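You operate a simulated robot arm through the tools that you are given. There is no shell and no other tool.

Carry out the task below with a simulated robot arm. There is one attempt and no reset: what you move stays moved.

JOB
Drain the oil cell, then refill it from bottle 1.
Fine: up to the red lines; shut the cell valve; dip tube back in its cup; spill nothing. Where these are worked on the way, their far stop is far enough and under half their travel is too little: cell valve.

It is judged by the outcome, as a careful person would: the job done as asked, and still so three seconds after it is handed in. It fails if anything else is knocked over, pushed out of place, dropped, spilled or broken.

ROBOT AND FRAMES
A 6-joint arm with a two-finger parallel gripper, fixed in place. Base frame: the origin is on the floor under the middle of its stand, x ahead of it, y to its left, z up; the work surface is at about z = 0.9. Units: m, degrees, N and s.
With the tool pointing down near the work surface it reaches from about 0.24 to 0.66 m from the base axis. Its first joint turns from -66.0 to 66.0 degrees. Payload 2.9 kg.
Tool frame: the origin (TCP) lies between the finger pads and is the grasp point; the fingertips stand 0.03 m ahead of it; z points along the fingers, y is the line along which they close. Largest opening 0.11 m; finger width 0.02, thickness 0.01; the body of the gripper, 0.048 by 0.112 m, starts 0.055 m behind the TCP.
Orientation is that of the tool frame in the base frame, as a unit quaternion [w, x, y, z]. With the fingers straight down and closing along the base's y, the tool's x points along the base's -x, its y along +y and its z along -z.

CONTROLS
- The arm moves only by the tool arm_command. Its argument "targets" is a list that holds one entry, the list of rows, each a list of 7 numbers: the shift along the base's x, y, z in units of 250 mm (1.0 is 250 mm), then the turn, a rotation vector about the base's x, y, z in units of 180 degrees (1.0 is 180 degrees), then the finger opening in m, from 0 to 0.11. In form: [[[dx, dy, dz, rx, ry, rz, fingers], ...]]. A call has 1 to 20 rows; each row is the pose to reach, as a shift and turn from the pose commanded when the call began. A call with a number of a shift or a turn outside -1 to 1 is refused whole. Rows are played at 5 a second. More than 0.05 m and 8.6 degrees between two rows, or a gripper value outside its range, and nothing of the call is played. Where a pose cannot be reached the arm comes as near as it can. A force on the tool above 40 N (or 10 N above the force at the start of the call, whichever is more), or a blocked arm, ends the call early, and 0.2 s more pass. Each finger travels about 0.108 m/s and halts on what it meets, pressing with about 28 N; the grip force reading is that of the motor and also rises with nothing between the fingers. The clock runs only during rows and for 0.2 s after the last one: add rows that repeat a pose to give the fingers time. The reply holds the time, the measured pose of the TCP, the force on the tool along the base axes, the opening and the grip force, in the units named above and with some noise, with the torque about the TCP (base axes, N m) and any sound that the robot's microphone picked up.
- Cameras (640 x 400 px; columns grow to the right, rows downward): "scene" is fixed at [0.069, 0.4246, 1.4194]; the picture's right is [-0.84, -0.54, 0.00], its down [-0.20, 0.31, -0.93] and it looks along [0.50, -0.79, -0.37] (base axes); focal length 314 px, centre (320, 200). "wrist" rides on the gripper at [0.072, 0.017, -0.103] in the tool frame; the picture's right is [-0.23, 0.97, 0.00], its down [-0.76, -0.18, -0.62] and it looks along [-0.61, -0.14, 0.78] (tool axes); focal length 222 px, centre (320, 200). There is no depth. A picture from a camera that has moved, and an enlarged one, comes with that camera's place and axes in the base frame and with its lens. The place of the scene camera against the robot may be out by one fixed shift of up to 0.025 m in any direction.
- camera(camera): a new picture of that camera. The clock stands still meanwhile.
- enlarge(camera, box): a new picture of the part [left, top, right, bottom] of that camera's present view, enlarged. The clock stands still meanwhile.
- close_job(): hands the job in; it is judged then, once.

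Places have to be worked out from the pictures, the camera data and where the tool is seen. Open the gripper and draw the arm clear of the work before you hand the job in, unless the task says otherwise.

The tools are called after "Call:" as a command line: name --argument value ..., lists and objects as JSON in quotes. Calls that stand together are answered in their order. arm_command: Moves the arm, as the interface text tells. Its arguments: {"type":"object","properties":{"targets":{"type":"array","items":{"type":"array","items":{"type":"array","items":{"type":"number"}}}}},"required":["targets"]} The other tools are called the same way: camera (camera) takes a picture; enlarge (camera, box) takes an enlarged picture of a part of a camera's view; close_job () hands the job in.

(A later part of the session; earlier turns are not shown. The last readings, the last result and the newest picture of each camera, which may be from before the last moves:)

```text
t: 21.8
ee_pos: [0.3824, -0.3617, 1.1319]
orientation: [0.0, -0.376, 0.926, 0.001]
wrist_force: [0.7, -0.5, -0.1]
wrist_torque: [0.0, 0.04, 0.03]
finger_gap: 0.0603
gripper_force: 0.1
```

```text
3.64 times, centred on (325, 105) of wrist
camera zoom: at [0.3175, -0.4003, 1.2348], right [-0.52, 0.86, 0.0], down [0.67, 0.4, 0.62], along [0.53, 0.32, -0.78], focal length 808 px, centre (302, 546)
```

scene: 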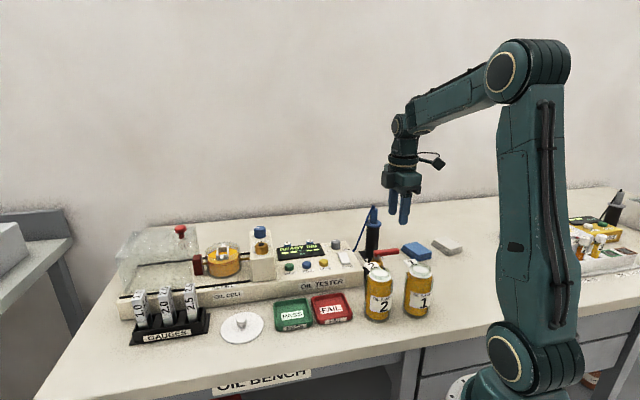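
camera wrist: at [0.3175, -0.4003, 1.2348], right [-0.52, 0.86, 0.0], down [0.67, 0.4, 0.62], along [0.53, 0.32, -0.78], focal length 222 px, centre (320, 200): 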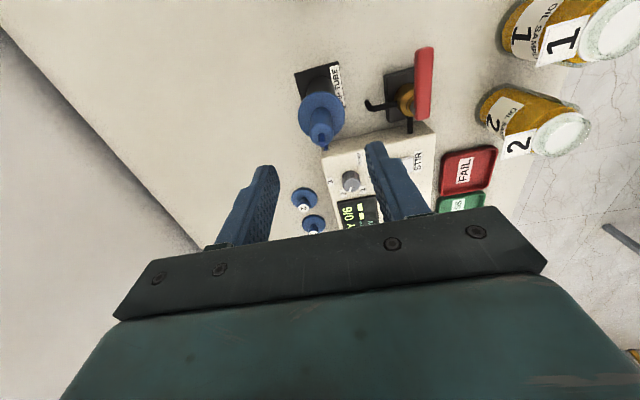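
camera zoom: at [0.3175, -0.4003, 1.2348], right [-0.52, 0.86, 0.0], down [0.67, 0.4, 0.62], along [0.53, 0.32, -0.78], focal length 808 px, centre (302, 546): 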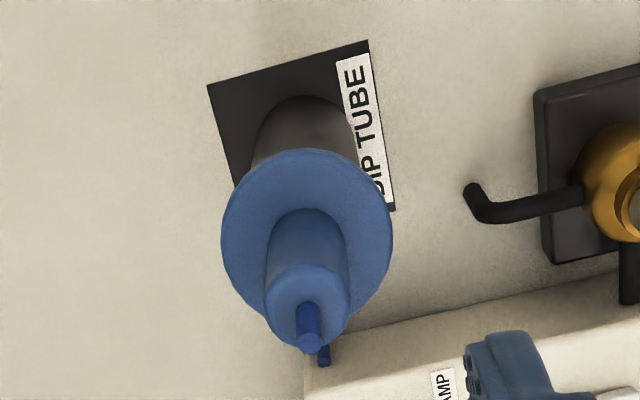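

Aligned within about 1.5 mm. I descend so the tips stop about 7 mm above the flange and close on the blue handle.

Call:
arm_command --targets '[[[-0.003, 0, -0.12, 0, 0, 0, 0.06], [-0.005, 0, -0.22, 0, 0, 0, 0.06], [-0.005, 0, -0.3, 0, 0, 0, 0.06], [-0.005, 0, -0.345, 0, 0, 0, 0.06], [-0.005, 0, -0.345, 0, 0, 0, 0.06], [-0.005, 0, -0.345, 0, 0, 0, 0.03], [-0.005, 0, -0.345, 0, 0, 0, 0.01], [-0.005, 0, -0.345, 0, 0, 0, 0.01], [-0.005, 0, -0.345, 0, 0, 0, 0.01], [-0.005, 0, -0.345, 0, 0, 0, 0.01]]]'

Call:
camera --camera "wrist"

Call:
enlarge --camera "scene" --box '[330, 170, 430, 250]'

```text
t: 24.0
ee_pos: [0.3811, -0.3594, 1.0449]
orientation: [0.0, -0.377, 0.926, -0.001]
wrist_force: [0.3, -0.9, 0.0]
wrist_torque: [0.03, -0.02, 0.02]
finger_gap: 0.0197
gripper_force: 28.0
```

```text
taken
camera wrist: at [0.3161, -0.3979, 1.1482], right [-0.52, 0.86, 0.0], down [0.67, 0.4, 0.62], along [0.53, 0.32, -0.78], focal length 222 px, centre (320, 200)
```

wrist: 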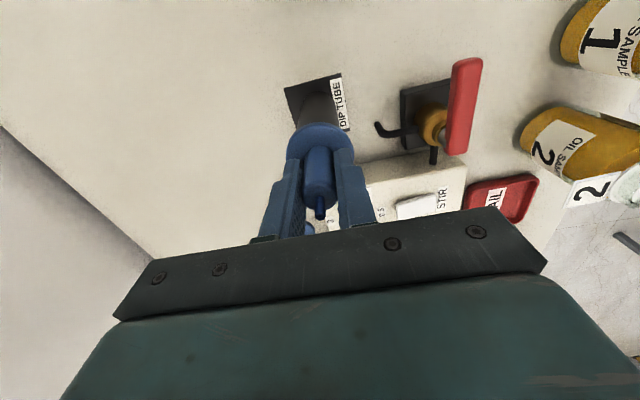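

```text
5.00 times, centred on (380, 210) of scene
camera zoom: at [0.069, 0.4246, 1.4194], right [-0.84, -0.54, 0.0], down [-0.2, 0.31, -0.93], along [0.5, -0.79, -0.37], focal length 1570 px, centre (20, 150)
```

zoom: 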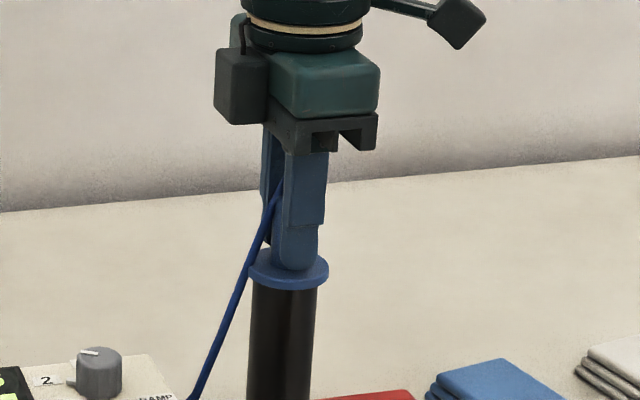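

The handle is gripped (gap 0.0197, 28 N) at TCP (0.380, -0.361, 1.0446), which I note as the put-back pose. I lift the tube straight up.

Call:
arm_command --targets '[[[0, 0, 0.06, 0, 0, 0, 0.01], [0, 0, 0.14, 0, 0, 0, 0.01], [0, 0, 0.24, 0, 0, 0, 0.01], [0, 0, 0.34, 0, 0, 0, 0.01], [0, 0, 0.44, 0, 0, 0, 0.01], [0, 0, 0.54, 0, 0, 0, 0.01], [0, 0, 0.64, 0, 0, 0, 0.01], [0, 0, 0.68, 0, 0, 0, 0.01], [0, 0, 0.68, 0, 0, 0, 0.01]]]'

Call:
camera --camera "wrist"

Call:
camera --camera "scene"

Call:
enlarge --camera "scene" --box '[330, 150, 450, 290]'

```text
t: 26.0
ee_pos: [0.3821, -0.3604, 1.2134]
orientation: [0.001, -0.377, 0.926, 0.0]
wrist_force: [0.2, -0.3, -0.2]
wrist_torque: [-0.01, 0.03, -0.01]
finger_gap: 0.0196
gripper_force: 27.8
```

```text
taken
camera wrist: at [0.3162, -0.3989, 1.3171], right [-0.52, 0.86, 0.0], down [0.67, 0.4, 0.62], along [0.53, 0.32, -0.78], focal length 222 px, centre (320, 200)
```

wrist: 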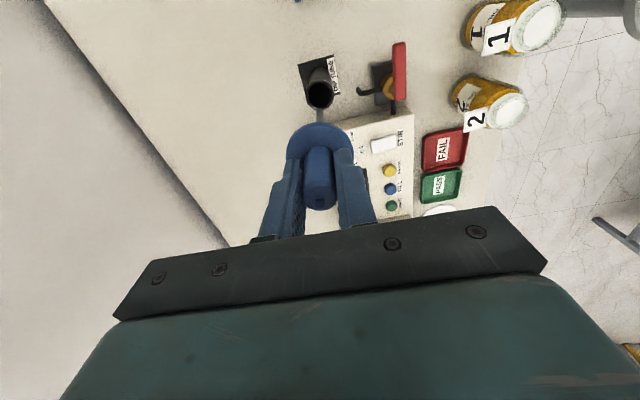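

```text
taken
```

scene: 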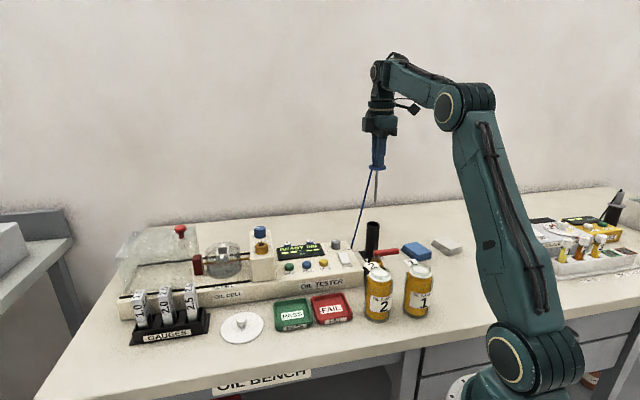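

```text
2.86 times, centred on (390, 220) of scene
camera zoom: at [0.069, 0.4246, 1.4194], right [-0.84, -0.54, 0.0], down [-0.2, 0.31, -0.93], along [0.5, -0.79, -0.37], focal length 897 px, centre (120, 143)
```

zoom: 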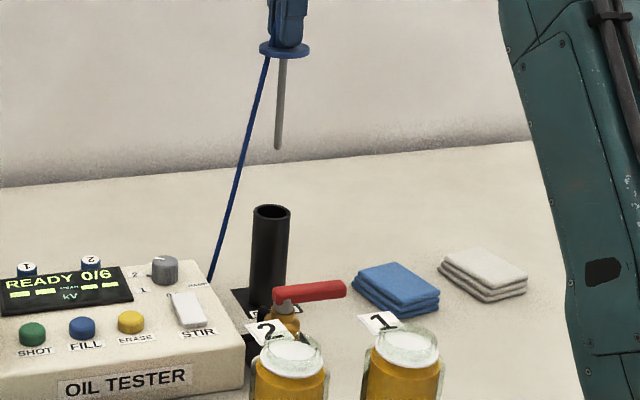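

The tube (about 0.10 m long below its flange) is clear of the cup. I judge bottle 1's mouth at about (0.195, -0.191, z 1.012) and carry the tube toward it, stopping short to refine the aim.

Call:
arm_command --targets '[[[-0.05, 0.046, 0, 0, 0, 0, 0.01], [-0.11, 0.101, 0, 0, 0, 0, 0.01], [-0.18, 0.166, 0, 0, 0, 0, 0.01], [-0.25, 0.23, 0, 0, 0, 0, 0.01], [-0.32, 0.294, 0, 0, 0, 0, 0.01], [-0.39, 0.359, 0, 0, 0, 0, 0.01], [-0.46, 0.423, 0, 0, 0, 0, 0.01], [-0.53, 0.488, 0, 0, 0, 0, 0.01], [-0.59, 0.543, 0, 0, 0, 0, 0.01], [-0.61, 0.561, 0, 0, 0, 0, 0.01], [-0.61, 0.561, 0, 0, 0, 0, 0.01]]]'

Call:
camera --camera "wrist"

Call:
enlarge --camera "scene" --box '[340, 150, 480, 330]'

```text
t: 28.4
ee_pos: [0.2276, -0.2204, 1.2155]
orientation: [-0.001, -0.378, 0.926, 0.0]
wrist_force: [0.0, -0.4, -1.1]
wrist_torque: [-0.01, 0.01, -0.03]
finger_gap: 0.0195
gripper_force: 28.1
```

```text
taken
camera wrist: at [0.1621, -0.2591, 1.3194], right [-0.52, 0.86, 0.0], down [0.67, 0.4, 0.62], along [0.53, 0.32, -0.78], focal length 222 px, centre (320, 200)
```

wrist: 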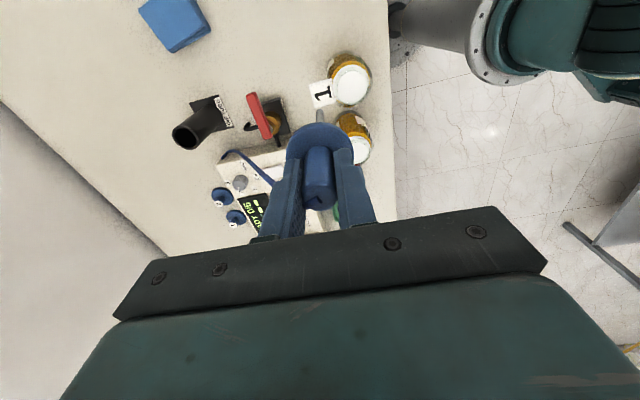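

```text
2.22 times, centred on (410, 240) of scene
camera zoom: at [0.069, 0.4246, 1.4194], right [-0.84, -0.54, 0.0], down [-0.2, 0.31, -0.93], along [0.5, -0.79, -0.37], focal length 698 px, centre (120, 111)
```

zoom: 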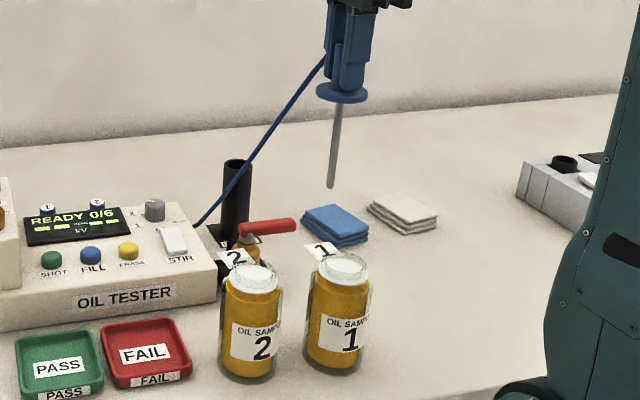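

I enlarge the bottle mouth and tube tip to measure their offset.

Call:
enlarge --camera "wrist" --box '[280, 40, 400, 170]'

Call:
enlarge --camera "scene" --box '[380, 180, 450, 290]'

```text
3.08 times, centred on (340, 105) of wrist
camera zoom: at [0.1621, -0.2591, 1.3194], right [-0.52, 0.86, 0.0], down [0.67, 0.4, 0.62], along [0.53, 0.32, -0.78], focal length 684 px, centre (258, 492)
```

zoom: 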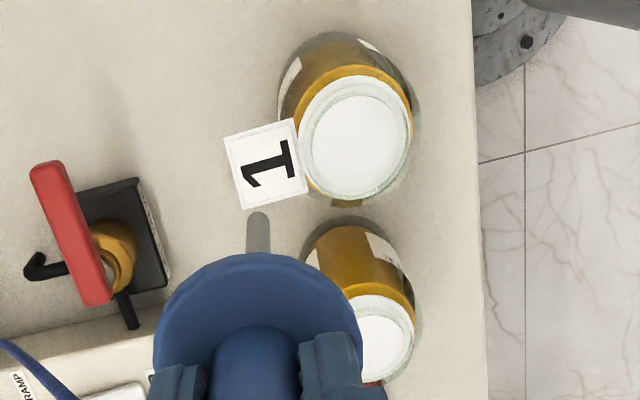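

```text
3.64 times, centred on (415, 235) of scene
camera zoom: at [0.069, 0.4246, 1.4194], right [-0.84, -0.54, 0.0], down [-0.2, 0.31, -0.93], along [0.5, -0.79, -0.37], focal length 1142 px, centre (-26, 73)
```

zoom: 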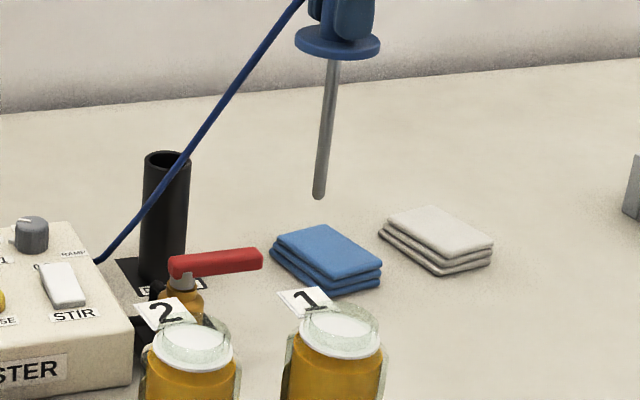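

The mouth is at about (0.196, -0.190) and the tube hangs straight under the TCP. I move over the mouth and lower until the tip is just above the rim, then check.

Call:
arm_command --targets '[[[-0.06, 0.06, 0, 0, 0, 0, 0.01], [-0.125, 0.123, 0, 0, 0, 0, 0.01], [-0.125, 0.123, 0, 0, 0, 0, 0.01], [-0.125, 0.123, -0.08, 0, 0, 0, 0.01], [-0.125, 0.123, -0.15, 0, 0, 0, 0.01], [-0.125, 0.123, -0.15, 0, 0, 0, 0.01]]]'

Call:
enlarge --camera "wrist" --box '[270, 50, 400, 170]'

Call:
enlarge --camera "scene" --box '[380, 180, 460, 320]'

```text
t: 29.8
ee_pos: [0.1962, -0.1884, 1.1784]
orientation: [0.0, -0.377, 0.926, 0.0]
wrist_force: [0.4, 0.0, 0.1]
wrist_torque: [-0.02, -0.01, -0.01]
finger_gap: 0.0196
gripper_force: 27.7
```

```text
3.33 times, centred on (335, 110) of wrist
camera zoom: at [0.1311, -0.2272, 1.2811], right [-0.52, 0.86, 0.0], down [0.67, 0.4, 0.62], along [0.53, 0.32, -0.78], focal length 740 px, centre (270, 500)
```

zoom: 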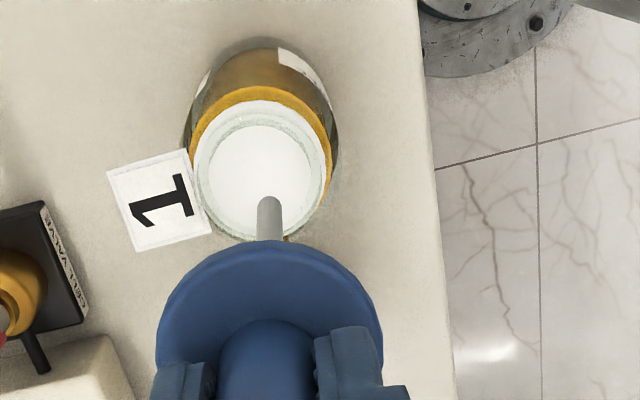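

```text
2.86 times, centred on (420, 250) of scene
camera zoom: at [0.069, 0.4246, 1.4194], right [-0.84, -0.54, 0.0], down [-0.2, 0.31, -0.93], along [0.5, -0.79, -0.37], focal length 897 px, centre (34, 57)
```

zoom: 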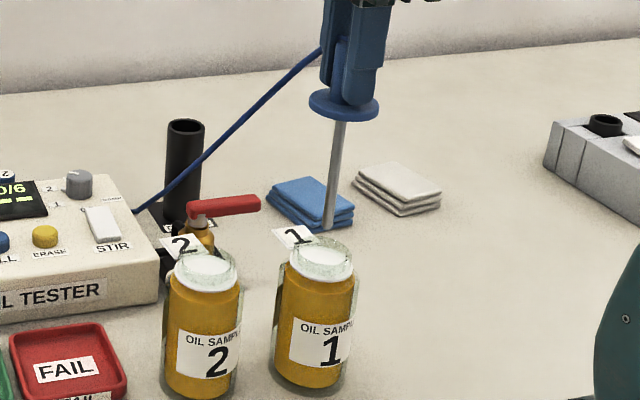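

The tip is within about 4 mm of the mouth centre, with roughly 13 mm tolerance. I lower slowly in 5 mm steps through the neck, watching for contact with the white disc.

Call:
arm_command --targets '[[[0.002, -0.006, -0.03, 0, 0, 0, 0.01], [0.002, -0.006, -0.05, 0, 0, 0, 0.01], [0.002, -0.006, -0.07, 0, 0, 0, 0.01], [0.002, -0.006, -0.09, 0, 0, 0, 0.01], [0.002, -0.006, -0.11, 0, 0, 0, 0.01], [0.002, -0.006, -0.13, 0, 0, 0, 0.01], [0.002, -0.006, -0.15, 0, 0, 0, 0.01]]]'

Call:
enlarge --camera "wrist" --box '[270, 50, 400, 170]'

Call:
enlarge --camera "scene" --box '[380, 200, 460, 320]'

```text
t: 31.4
ee_pos: [0.1971, -0.1908, 1.1403]
orientation: [0.0, -0.378, 0.926, 0.0]
wrist_force: [0.1, 0.2, -0.5]
wrist_torque: [0.03, 0.0, 0.02]
finger_gap: 0.0195
gripper_force: 28.2
```

```text
3.33 times, centred on (335, 110) of wrist
camera zoom: at [0.133, -0.2296, 1.2434], right [-0.52, 0.86, 0.0], down [0.67, 0.4, 0.62], along [0.53, 0.32, -0.78], focal length 740 px, centre (270, 500)
```

zoom: 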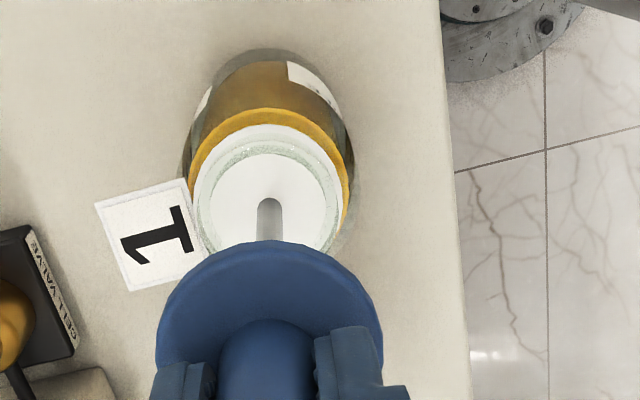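

```text
3.33 times, centred on (420, 260) of scene
camera zoom: at [0.069, 0.4246, 1.4194], right [-0.84, -0.54, 0.0], down [-0.2, 0.31, -0.93], along [0.5, -0.79, -0.37], focal length 1047 px, centre (-13, 0)
```

zoom: 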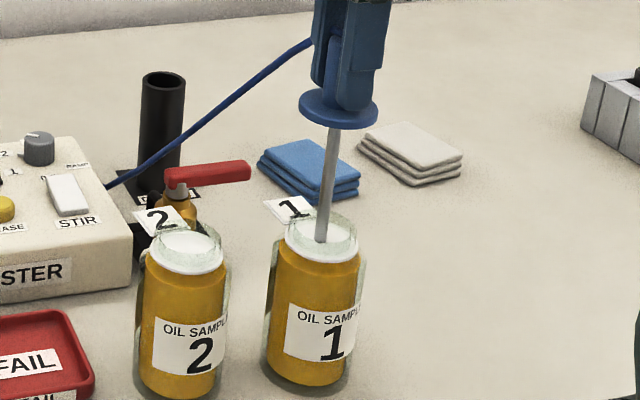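

The tip is inside the neck with no contact yet. I continue down slowly another 30 mm.

Call:
arm_command --targets '[[[0, 0, -0.016, 0, 0, 0, 0.01], [0, 0, -0.032, 0, 0, 0, 0.01], [0, 0, -0.048, 0, 0, 0, 0.01], [0, 0, -0.064, 0, 0, 0, 0.01], [0, 0, -0.08, 0, 0, 0, 0.01], [0, 0, -0.1, 0, 0, 0, 0.01], [0, 0, -0.12, 0, 0, 0, 0.01]]]'

Call:
enlarge --camera "wrist" --box '[270, 50, 400, 170]'

Call:
enlarge --camera "scene" --box '[380, 200, 460, 320]'

```text
t: 33.0
ee_pos: [0.1982, -0.1916, 1.1087]
orientation: [0.001, -0.377, 0.926, -0.001]
wrist_force: [-0.3, 1.1, -1.1]
wrist_torque: [0.0, 0.0, 0.0]
finger_gap: 0.0196
gripper_force: 28.2
```

```text
3.33 times, centred on (335, 110) of wrist
camera zoom: at [0.133, -0.2295, 1.2127], right [-0.52, 0.86, 0.0], down [0.67, 0.4, 0.62], along [0.53, 0.32, -0.78], focal length 740 px, centre (270, 500)
```

zoom: 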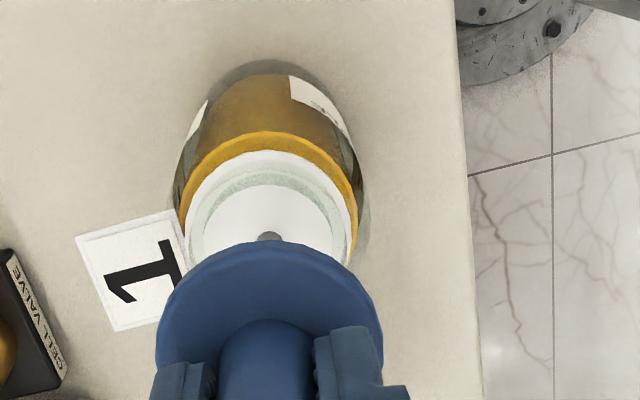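

```text
3.33 times, centred on (420, 260) of scene
camera zoom: at [0.069, 0.4246, 1.4194], right [-0.84, -0.54, 0.0], down [-0.2, 0.31, -0.93], along [0.5, -0.79, -0.37], focal length 1047 px, centre (-13, 0)
```

zoom: 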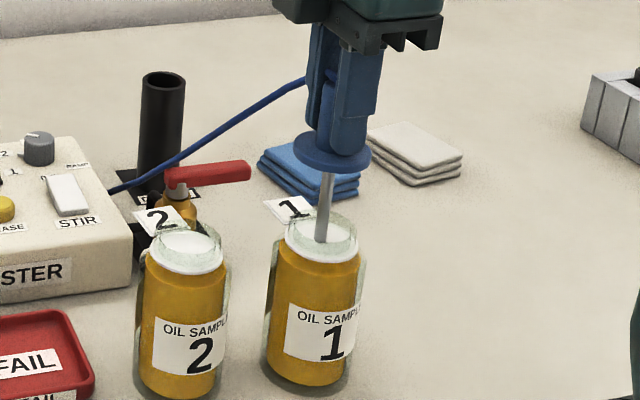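

The tube passes freely through the white layer. I lower further until the flange is close to the rim, then feel for contact in 2 mm steps.

Call:
arm_command --targets '[[[0, 0, -0.03, 0, 0, 0, 0.01], [0, 0, -0.06, 0, 0, 0, 0.01], [0, 0, -0.09, 0, 0, 0, 0.01], [0, 0, -0.12, 0, 0, 0, 0.01], [0, 0, -0.15, 0, 0, 0, 0.01], [0, 0, -0.17, 0, 0, 0, 0.01], [0, 0, -0.18, 0, 0, 0, 0.01], [0, 0, -0.188, 0, 0, 0, 0.01]]]'

Call:
enlarge --camera "wrist" --box '[270, 50, 400, 170]'

Call:
enlarge --camera "scene" --box '[380, 200, 460, 320]'

```text
t: 34.8
ee_pos: [0.1972, -0.1917, 1.0636]
orientation: [0.001, -0.377, 0.926, 0.0]
wrist_force: [-0.3, 0.5, -1.0]
wrist_torque: [-0.04, 0.02, -0.01]
finger_gap: 0.0196
gripper_force: 28.0
```

```text
3.33 times, centred on (335, 110) of wrist
camera zoom: at [0.1328, -0.2295, 1.166], right [-0.52, 0.86, 0.0], down [0.67, 0.4, 0.62], along [0.53, 0.32, -0.78], focal length 740 px, centre (270, 500)
```

zoom: 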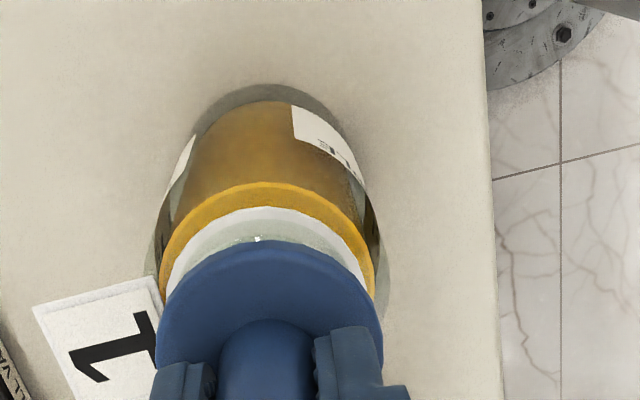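

```text
3.33 times, centred on (420, 260) of scene
camera zoom: at [0.069, 0.4246, 1.4194], right [-0.84, -0.54, 0.0], down [-0.2, 0.31, -0.93], along [0.5, -0.79, -0.37], focal length 1047 px, centre (-13, 0)
```

zoom: 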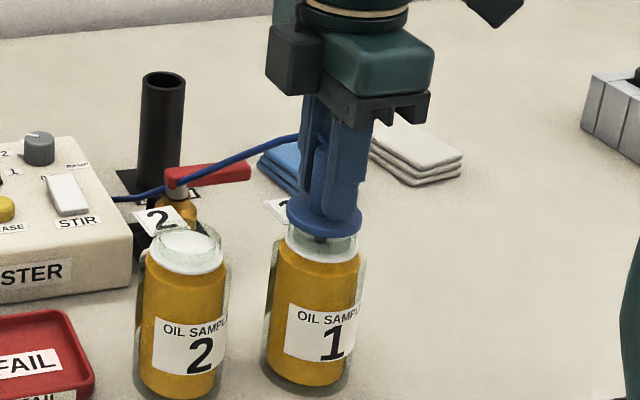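

Flange is just above the rim, no contact yet. I lower in 1.5 mm steps to seat the flange on the rim.

Call:
arm_command --targets '[[[0, 0, -0.006, 0, 0, 0, 0.01], [0, 0, -0.012, 0, 0, 0, 0.01], [0, 0, -0.018, 0, 0, 0, 0.01], [0, 0, -0.024, 0, 0, 0, 0.01], [0, 0, -0.024, 0, 0, 0, 0.01]]]'

Call:
enlarge --camera "scene" --box '[390, 230, 450, 320]'

```text
t: 36.0
ee_pos: [0.1967, -0.1908, 1.0561]
orientation: [0.0, -0.377, 0.926, 0.0]
wrist_force: [-0.7, -0.2, -1.0]
wrist_torque: [-0.04, -0.02, 0.01]
finger_gap: 0.0195
gripper_force: 28.0
```

```text
4.44 times, centred on (420, 275) of scene
camera zoom: at [0.069, 0.4246, 1.4194], right [-0.84, -0.54, 0.0], down [-0.2, 0.31, -0.93], along [0.5, -0.79, -0.37], focal length 1396 px, centre (-124, -133)
```

zoom: 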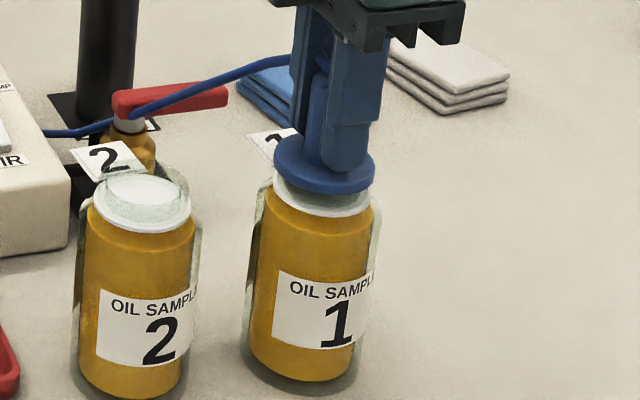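

Still no contact force; I continue down a few more millimetres.

Call:
arm_command --targets '[[[0, 0, -0.004, 0, 0, 0, 0.01], [0, 0, -0.008, 0, 0, 0, 0.01], [0, 0, -0.012, 0, 0, 0, 0.01], [0, 0, -0.016, 0, 0, 0, 0.01], [0, 0, -0.016, 0, 0, 0, 0.01]]]'

Call:
enlarge --camera "wrist" --box '[270, 80, 400, 200]'

Call:
enlarge --camera "scene" --box '[390, 230, 450, 320]'

```text
t: 37.2
ee_pos: [0.1983, -0.1909, 1.0538]
orientation: [0.001, -0.377, 0.926, -0.001]
wrist_force: [-5.2, 0.0, 19.9]
wrist_torque: [0.02, 0.21, 0.0]
finger_gap: 0.0196
gripper_force: 28.0
```

```text
3.33 times, centred on (335, 140) of wrist
camera zoom: at [0.1328, -0.2295, 1.1564], right [-0.52, 0.86, 0.0], down [0.67, 0.4, 0.62], along [0.53, 0.32, -0.78], focal length 740 px, centre (270, 400)
```

zoom: 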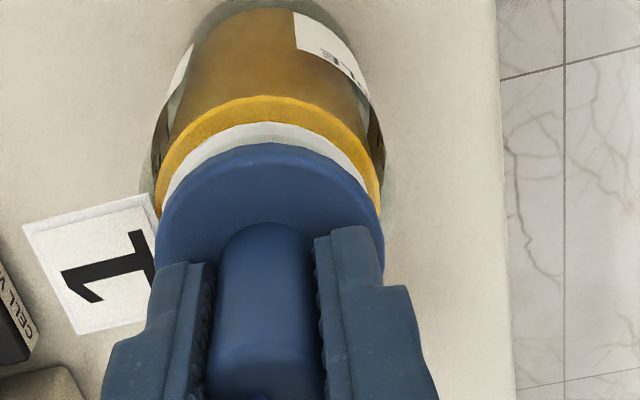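

```text
4.44 times, centred on (420, 275) of scene
camera zoom: at [0.0687, 0.4248, 1.4194], right [-0.84, -0.54, 0.0], down [-0.2, 0.31, -0.93], along [0.5, -0.79, -0.37], focal length 1396 px, centre (-124, -133)
```

zoom: 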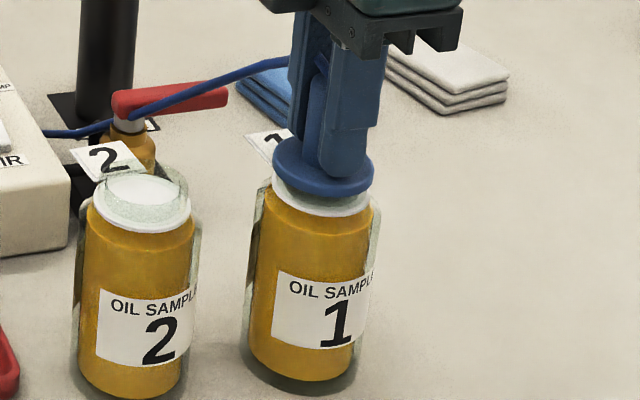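

Contact: about 20 N upward, so the flange is seated on the rim. I ease up 1.5 mm to unload, then open the fingers just enough (0.034) to let go.

Call:
arm_command --targets '[[[0, 0, 0.004, 0, 0, 0, 0.01], [0, 0, 0.006, 0, 0, 0, 0.01], [0, 0, 0.006, 0, 0, 0, 0.01], [0, 0, 0.006, 0, 0, 0, 0.019], [0, 0, 0.006, 0, 0, 0, 0.022], [0, 0, 0.006, 0, 0, 0, 0.026], [0, 0, 0.006, 0, 0, 0, 0.03], [0, 0, 0.006, 0, 0, 0, 0.034], [0, 0, 0.006, 0, 0, 0, 0.034]]]'

Call:
camera --camera "wrist"

Call:
enlarge --camera "scene" --box '[380, 200, 460, 320]'

```text
t: 39.2
ee_pos: [0.1983, -0.191, 1.054]
orientation: [0.0, -0.377, 0.926, 0.0]
wrist_force: [-0.6, -0.4, 0.2]
wrist_torque: [0.03, 0.02, -0.03]
finger_gap: 0.0342
gripper_force: 0.2
```

```text
taken
camera wrist: at [0.1331, -0.2297, 1.1575], right [-0.52, 0.86, 0.0], down [0.67, 0.4, 0.62], along [0.53, 0.32, -0.78], focal length 222 px, centre (320, 200)
```

wrist: 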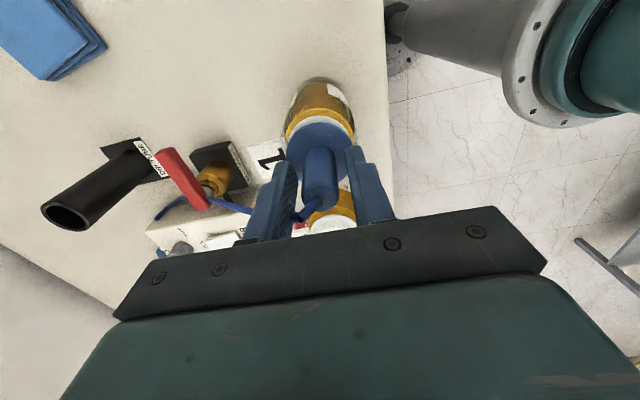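

```text
3.33 times, centred on (420, 260) of scene
camera zoom: at [0.069, 0.4246, 1.4194], right [-0.84, -0.54, 0.0], down [-0.2, 0.31, -0.93], along [0.5, -0.79, -0.37], focal length 1047 px, centre (-13, 0)
```

zoom: 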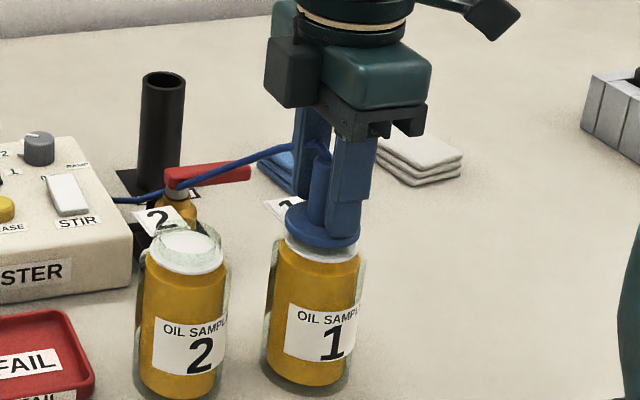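

The tube stands upright in bottle 1. I raise the open gripper slowly and check that the tube stays.

Call:
arm_command --targets '[[[0, 0, 0.03, 0, 0, 0, 0.034], [0, 0, 0.06, 0, 0, 0, 0.034], [0, 0, 0.12, 0, 0, 0, 0.036], [0, 0, 0.2, 0, 0, 0, 0.04], [0, 0, 0.3, 0, 0, 0, 0.04], [0, 0, 0.4, 0, 0, 0, 0.04], [0, 0, 0.48, 0, 0, 0, 0.04], [0, 0, 0.48, 0, 0, 0, 0.04]]]'

Call:
camera --camera "wrist"

Call:
enlarge --camera "scene" --box '[370, 190, 460, 320]'

```text
t: 41.0
ee_pos: [0.1973, -0.1897, 1.1757]
orientation: [0.0, -0.377, 0.926, 0.001]
wrist_force: [-1.2, 1.4, -0.5]
wrist_torque: [0.01, -0.05, 0.01]
finger_gap: 0.0401
gripper_force: 0.1
```

```text
taken
camera wrist: at [0.133, -0.2283, 1.2786], right [-0.52, 0.86, 0.0], down [0.67, 0.4, 0.62], along [0.53, 0.32, -0.78], focal length 222 px, centre (320, 200)
```

wrist: 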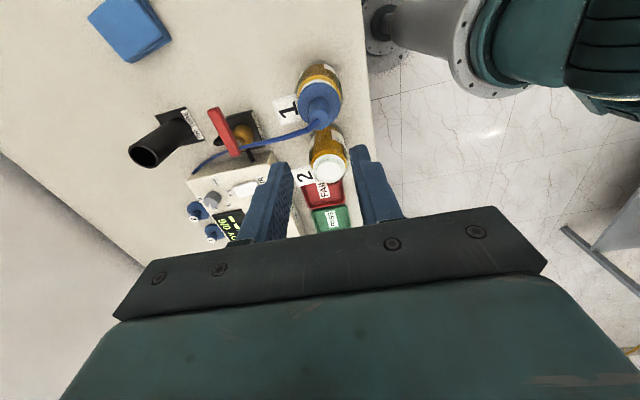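

```text
3.08 times, centred on (415, 255) of scene
camera zoom: at [0.069, 0.4246, 1.4194], right [-0.84, -0.54, 0.0], down [-0.2, 0.31, -0.93], along [0.5, -0.79, -0.37], focal length 966 px, centre (28, 31)
```

zoom: 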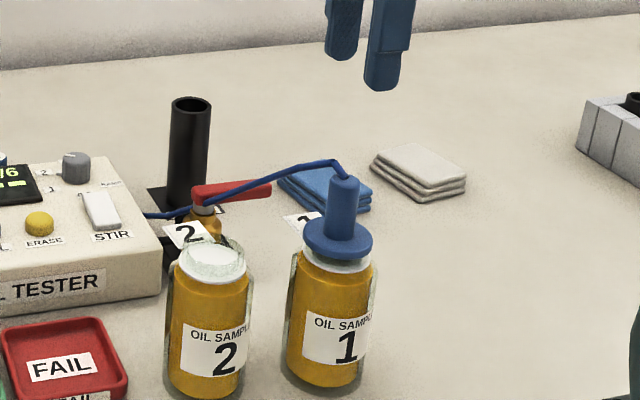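

The tube stays in bottle 1. The FILL button triangulates to about (0.465, -0.142, 0.957), with neighbours about 45 mm away. I move high over the bottles toward it, closing the fingers.

Call:
arm_command --targets '[[[0.1, 0.018, 0, 0, 0, 0, 0.04], [0.25, 0.045, 0, 0, 0, 0, 0.02], [0.42, 0.076, 0, 0, 0, 0, 0.0], [0.58, 0.105, -0.04, 0, 0, 0, 0.0], [0.73, 0.132, -0.12, 0, 0, 0, 0.0], [0.814, 0.146, -0.176, 0, 0, 0, 0.0], [0.814, 0.146, -0.176, 0, 0, 0, 0.0]]]'

Call:
camera --camera "wrist"

Call:
camera --camera "scene"

```text
t: 42.6
ee_pos: [0.3989, -0.1537, 1.1313]
orientation: [0.0, -0.376, 0.927, 0.0]
wrist_force: [-0.2, -0.2, -0.6]
wrist_torque: [0.0, 0.02, 0.02]
finger_gap: 0.0003
gripper_force: 28.2
```

```text
taken
camera wrist: at [0.3344, -0.1925, 1.2338], right [-0.52, 0.86, 0.0], down [0.67, 0.4, 0.62], along [0.53, 0.32, -0.78], focal length 222 px, centre (320, 200)
```

wrist: 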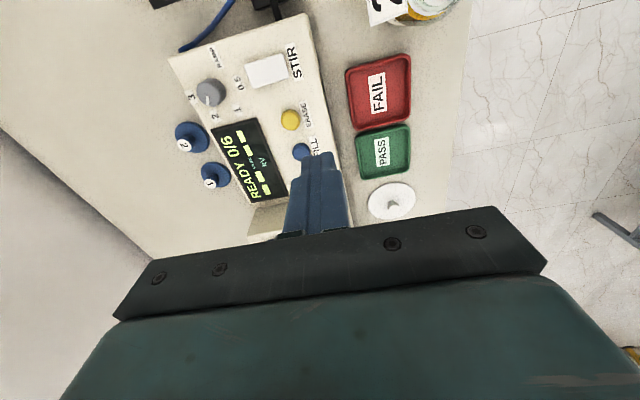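

```text
taken
```

scene: 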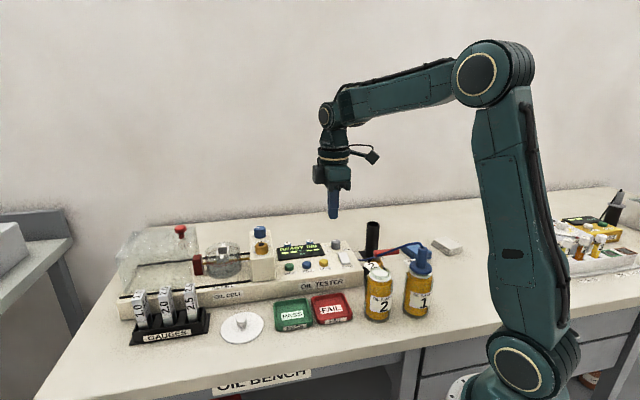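

I refine the button position with an enlarged view.

Call:
enlarge --camera "wrist" --box '[240, 80, 370, 210]'

Call:
enlarge --camera "scene" --box '[270, 230, 370, 310]'

```text
3.08 times, centred on (305, 145) of wrist
camera zoom: at [0.3344, -0.1925, 1.2338], right [-0.52, 0.86, 0.0], down [0.67, 0.4, 0.62], along [0.53, 0.32, -0.78], focal length 684 px, centre (366, 369)
```

zoom: 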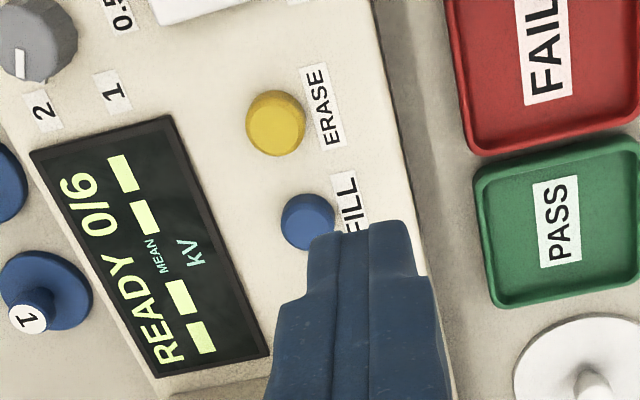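

```text
5.00 times, centred on (320, 270) of scene
camera zoom: at [0.069, 0.4246, 1.4194], right [-0.84, -0.54, 0.0], down [-0.2, 0.31, -0.93], along [0.5, -0.79, -0.37], focal length 1570 px, centre (320, -150)
```

zoom: 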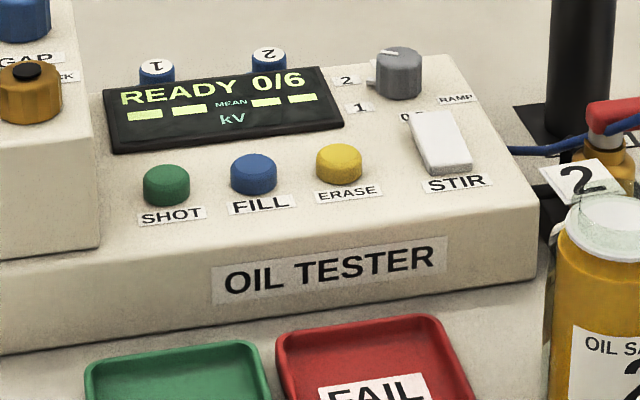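

FILL refines to (0.464, -0.143), top near z 0.957. I move over it and descend to about 15 mm above, then check alignment.

Call:
arm_command --targets '[[[0.13, 0.023, 0, 0, 0, 0, 0.0], [0.255, 0.046, 0, 0, 0, 0, 0.0], [0.255, 0.046, -0.15, 0, 0, 0, 0.0], [0.255, 0.046, -0.3, 0, 0, 0, 0.0], [0.255, 0.046, -0.42, 0, 0, 0, 0.0], [0.255, 0.046, -0.48, 0, 0, 0, 0.0], [0.255, 0.046, -0.48, 0, 0, 0, 0.0]]]'

Call:
enlarge --camera "wrist" --box '[240, 90, 390, 230]'

Call:
enlarge --camera "scene" --box '[270, 210, 370, 290]'

Call:
enlarge --camera "scene" --box '[190, 220, 280, 290]'

```text
t: 44.2
ee_pos: [0.4653, -0.142, 1.0094]
orientation: [0.0, -0.377, 0.926, 0.0]
wrist_force: [-0.3, 0.9, 0.4]
wrist_torque: [0.0, 0.03, 0.01]
finger_gap: 0.0
gripper_force: 28.6
```

```text
2.86 times, centred on (315, 160) of wrist
camera zoom: at [0.3998, -0.1811, 1.1131], right [-0.52, 0.86, 0.0], down [0.67, 0.4, 0.62], along [0.53, 0.32, -0.78], focal length 635 px, centre (334, 314)
```

zoom: 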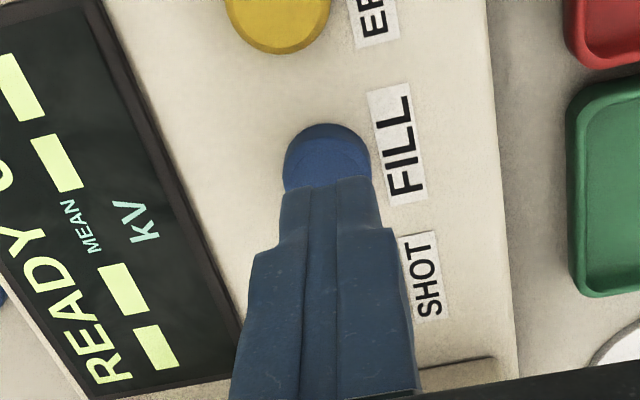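

```text
5.00 times, centred on (320, 250) of scene
camera zoom: at [0.069, 0.4246, 1.4194], right [-0.84, -0.54, 0.0], down [-0.2, 0.31, -0.93], along [0.5, -0.79, -0.37], focal length 1570 px, centre (320, -50)
```

zoom: 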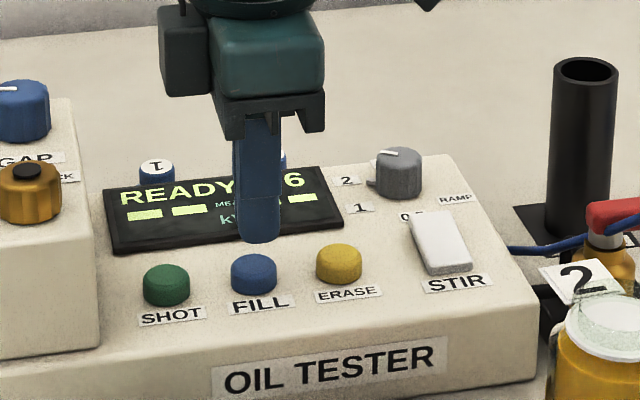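

```text
5.71 times, centred on (235, 255) of scene
camera zoom: at [0.069, 0.4246, 1.4194], right [-0.84, -0.54, 0.0], down [-0.2, 0.31, -0.93], along [0.5, -0.79, -0.37], focal length 1795 px, centre (806, -114)
```

zoom: 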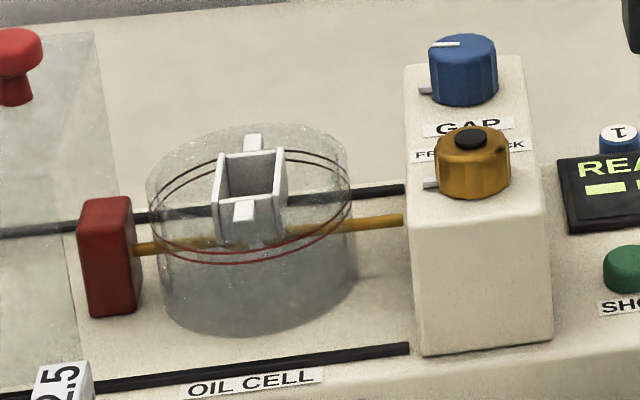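

Aligned within 2 mm over FILL. I lower gradually to find the button's top, watching the force.

Call:
arm_command --targets '[[[0, -0.005, -0.03, 0, 0, 0, 0.0], [0, -0.005, -0.055, 0, 0, 0, 0.0], [0, -0.005, -0.075, 0, 0, 0, 0.0]]]'

Call:
enlarge --camera "scene" --box '[280, 220, 340, 290]'

Call:
enlarge --camera "scene" --box '[190, 220, 280, 290]'

```text
t: 45.0
ee_pos: [0.4655, -0.1429, 0.9915]
orientation: [0.0, -0.377, 0.926, -0.001]
wrist_force: [0.3, 0.2, 0.1]
wrist_torque: [-0.02, 0.01, -0.02]
finger_gap: 0.0
gripper_force: 27.8
```

```text
5.71 times, centred on (310, 255) of scene
camera zoom: at [0.069, 0.4246, 1.4194], right [-0.84, -0.54, 0.0], down [-0.2, 0.31, -0.93], along [0.5, -0.79, -0.37], focal length 1795 px, centre (377, -114)
```

zoom: 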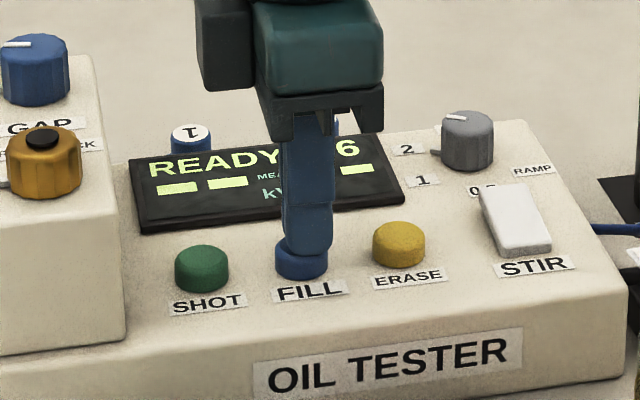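

```text
5.71 times, centred on (235, 255) of scene
camera zoom: at [0.069, 0.4246, 1.4194], right [-0.84, -0.54, 0.0], down [-0.2, 0.31, -0.93], along [0.5, -0.79, -0.37], focal length 1795 px, centre (806, -114)
```

zoom: 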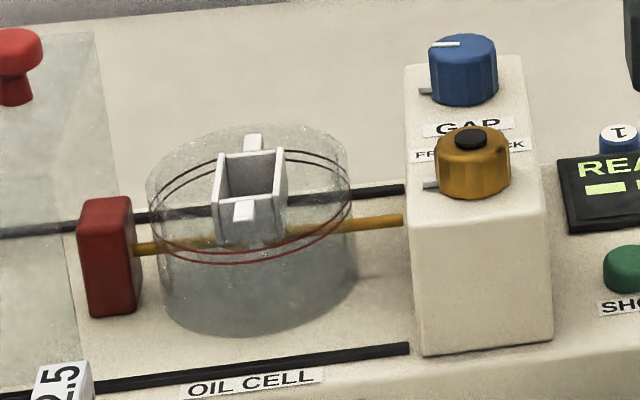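

Tip is about 4 mm above the button. I step down 2 mm at a time and read the force and sound.

Call:
arm_command --targets '[[[0, 0, -0.008, 0, 0, 0, 0.0], [0, 0, -0.016, 0, 0, 0, 0.0]]]'

Call:
enlarge --camera "scene" --box '[190, 220, 340, 290]'

```text
t: 45.6
ee_pos: [0.4665, -0.1437, 0.9882]
orientation: [0.0, -0.377, 0.926, -0.001]
wrist_force: [-0.8, -1.1, 2.2]
wrist_torque: [-0.01, -0.05, 0.02]
finger_gap: 0.0
gripper_force: 28.4
heard: click
```

```text
4.27 times, centred on (265, 255) of scene
camera zoom: at [0.0689, 0.4246, 1.4194], right [-0.84, -0.54, 0.0], down [-0.2, 0.31, -0.93], along [0.5, -0.79, -0.37], focal length 1340 px, centre (555, -35)
```

zoom: 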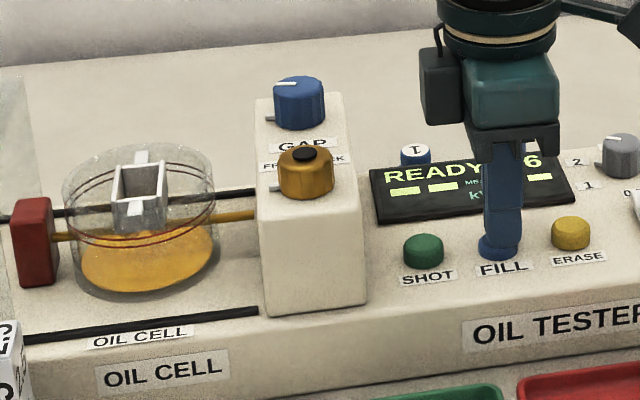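

A click was heard and oil has appeared in the cell. The clock is stopped, so I zoom in on the level before deciding how long to hold.

Call:
enlarge --camera "scene" --box '[205, 230, 255, 280]'

```text
8.00 times, centred on (230, 255) of scene
camera zoom: at [0.0689, 0.4246, 1.4194], right [-0.84, -0.54, 0.0], down [-0.2, 0.31, -0.93], along [0.5, -0.79, -0.37], focal length 2512 px, centre (1040, -240)
```

zoom: 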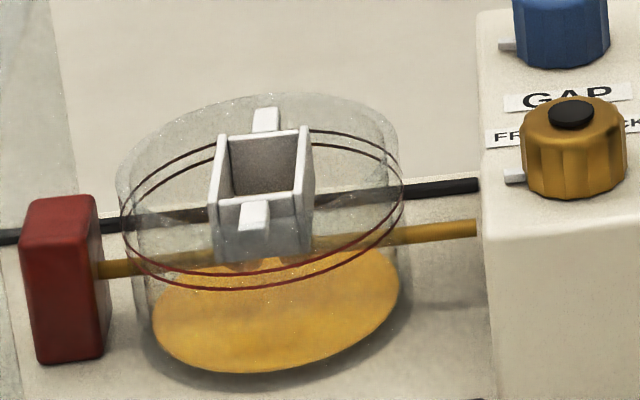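

Only a thin layer so far; the two red lines lie about 29 and 35 mm above the cell floor. I hold for a short step to measure the filling rate.

Call:
arm_command --targets '[[[0, 0, 0, 0, 0, 0, 0.0]]]'

Call:
enlarge --camera "scene" --box '[205, 230, 255, 280]'

```text
t: 46.0
ee_pos: [0.4657, -0.145, 0.9874]
orientation: [0.0, -0.377, 0.926, 0.001]
wrist_force: [0.2, 0.0, 1.9]
wrist_torque: [0.01, -0.02, 0.0]
finger_gap: 0.0
gripper_force: 28.1
```

```text
8.00 times, centred on (230, 255) of scene
camera zoom: at [0.0689, 0.4246, 1.4194], right [-0.84, -0.54, 0.0], down [-0.2, 0.31, -0.93], along [0.5, -0.79, -0.37], focal length 2512 px, centre (1040, -240)
```

zoom: 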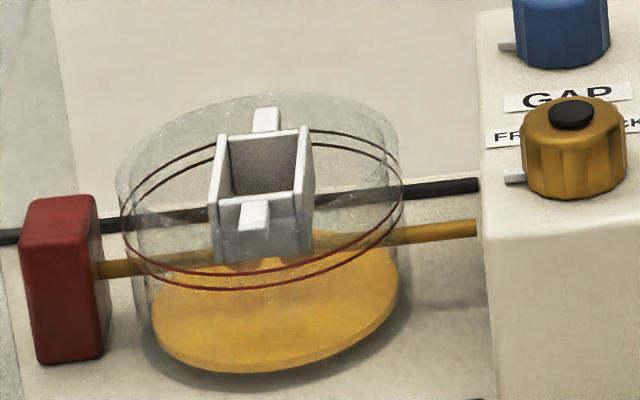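

The level rose roughly 3 mm in 0.4 s. I now lift off the button to see whether the pump stops when released.

Call:
arm_command --targets '[[[0, 0, 0.03, 0, 0, 0, 0.0]]]'

Call:
enlarge --camera "scene" --box '[205, 230, 255, 280]'

```text
t: 46.4
ee_pos: [0.4651, -0.1414, 0.9957]
orientation: [0.0, -0.376, 0.927, 0.0]
wrist_force: [-0.6, 0.2, -0.8]
wrist_torque: [0.01, -0.02, -0.01]
finger_gap: 0.0002
gripper_force: 27.6
```

```text
8.00 times, centred on (230, 255) of scene
camera zoom: at [0.069, 0.4246, 1.4194], right [-0.84, -0.54, 0.0], down [-0.2, 0.31, -0.93], along [0.5, -0.79, -0.37], focal length 2512 px, centre (1040, -240)
```

zoom: 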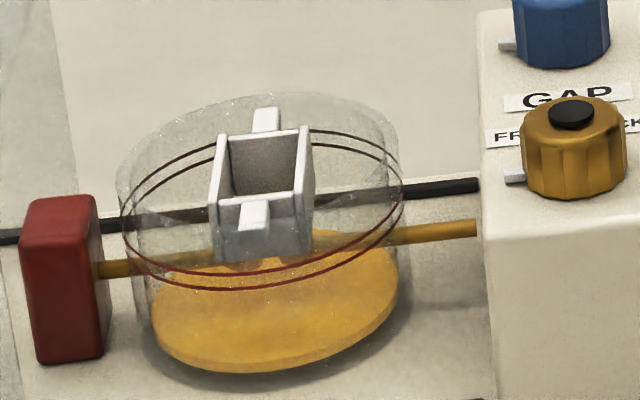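

The level looks about the same. I wait a moment without touching to confirm that it has stopped.

Call:
arm_command --targets '[[[0, 0, 0, 0, 0, 0, 0.0], [0, 0, 0, 0, 0, 0, 0.0], [0, 0, 0, 0, 0, 0, 0.0]]]'

Call:
enlarge --camera "scene" --box '[205, 230, 255, 280]'

```text
t: 47.2
ee_pos: [0.465, -0.1428, 0.9961]
orientation: [0.0, -0.377, 0.926, -0.001]
wrist_force: [0.1, -0.4, -1.2]
wrist_torque: [0.0, 0.02, 0.01]
finger_gap: 0.0002
gripper_force: 27.9
```

```text
8.00 times, centred on (230, 255) of scene
camera zoom: at [0.069, 0.4246, 1.4194], right [-0.84, -0.54, 0.0], down [-0.2, 0.31, -0.93], along [0.5, -0.79, -0.37], focal length 2512 px, centre (1040, -240)
```

zoom: 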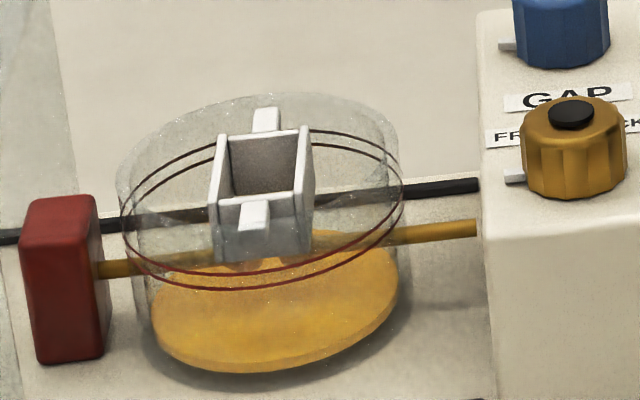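

The pump runs only while FILL is held. I press again and hold about 2 s, then check the level.

Call:
arm_command --targets '[[[0, 0, -0.03, 0, 0, 0, 0.0], [0, 0, -0.032, 0, 0, 0, 0.0], [0, 0, -0.032, 0, 0, 0, 0.0], [0, 0, -0.032, 0, 0, 0, 0.0], [0, 0, -0.032, 0, 0, 0, 0.0], [0, 0, -0.032, 0, 0, 0, 0.0], [0, 0, -0.032, 0, 0, 0, 0.0], [0, 0, -0.032, 0, 0, 0, 0.0], [0, 0, -0.032, 0, 0, 0, 0.0]]]'

Call:
enlarge --camera "scene" --box '[205, 230, 255, 280]'

Call:
enlarge --camera "scene" --box '[360, 220, 460, 320]'

```text
t: 49.2
ee_pos: [0.4654, -0.1441, 0.988]
orientation: [0.0, -0.376, 0.926, 0.0]
wrist_force: [0.4, 1.1, 2.2]
wrist_torque: [0.01, -0.03, -0.02]
finger_gap: 0.0002
gripper_force: 28.0
heard: click
```

```text
8.00 times, centred on (230, 255) of scene
camera zoom: at [0.0689, 0.4247, 1.4194], right [-0.84, -0.54, 0.0], down [-0.2, 0.31, -0.93], along [0.5, -0.79, -0.37], focal length 2512 px, centre (1040, -240)
```

zoom: 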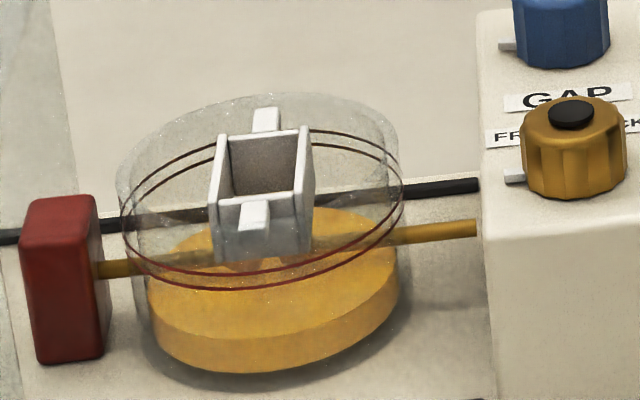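

```text
4.00 times, centred on (410, 270) of scene
camera zoom: at [0.0689, 0.4247, 1.4194], right [-0.84, -0.54, 0.0], down [-0.2, 0.31, -0.93], along [0.5, -0.79, -0.37], focal length 1256 px, centre (-40, -80)
```

zoom: 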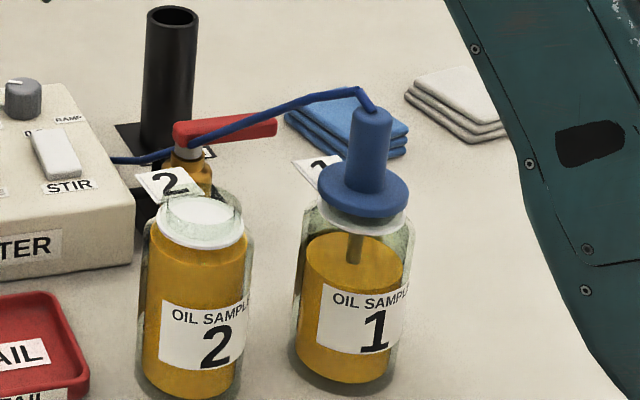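

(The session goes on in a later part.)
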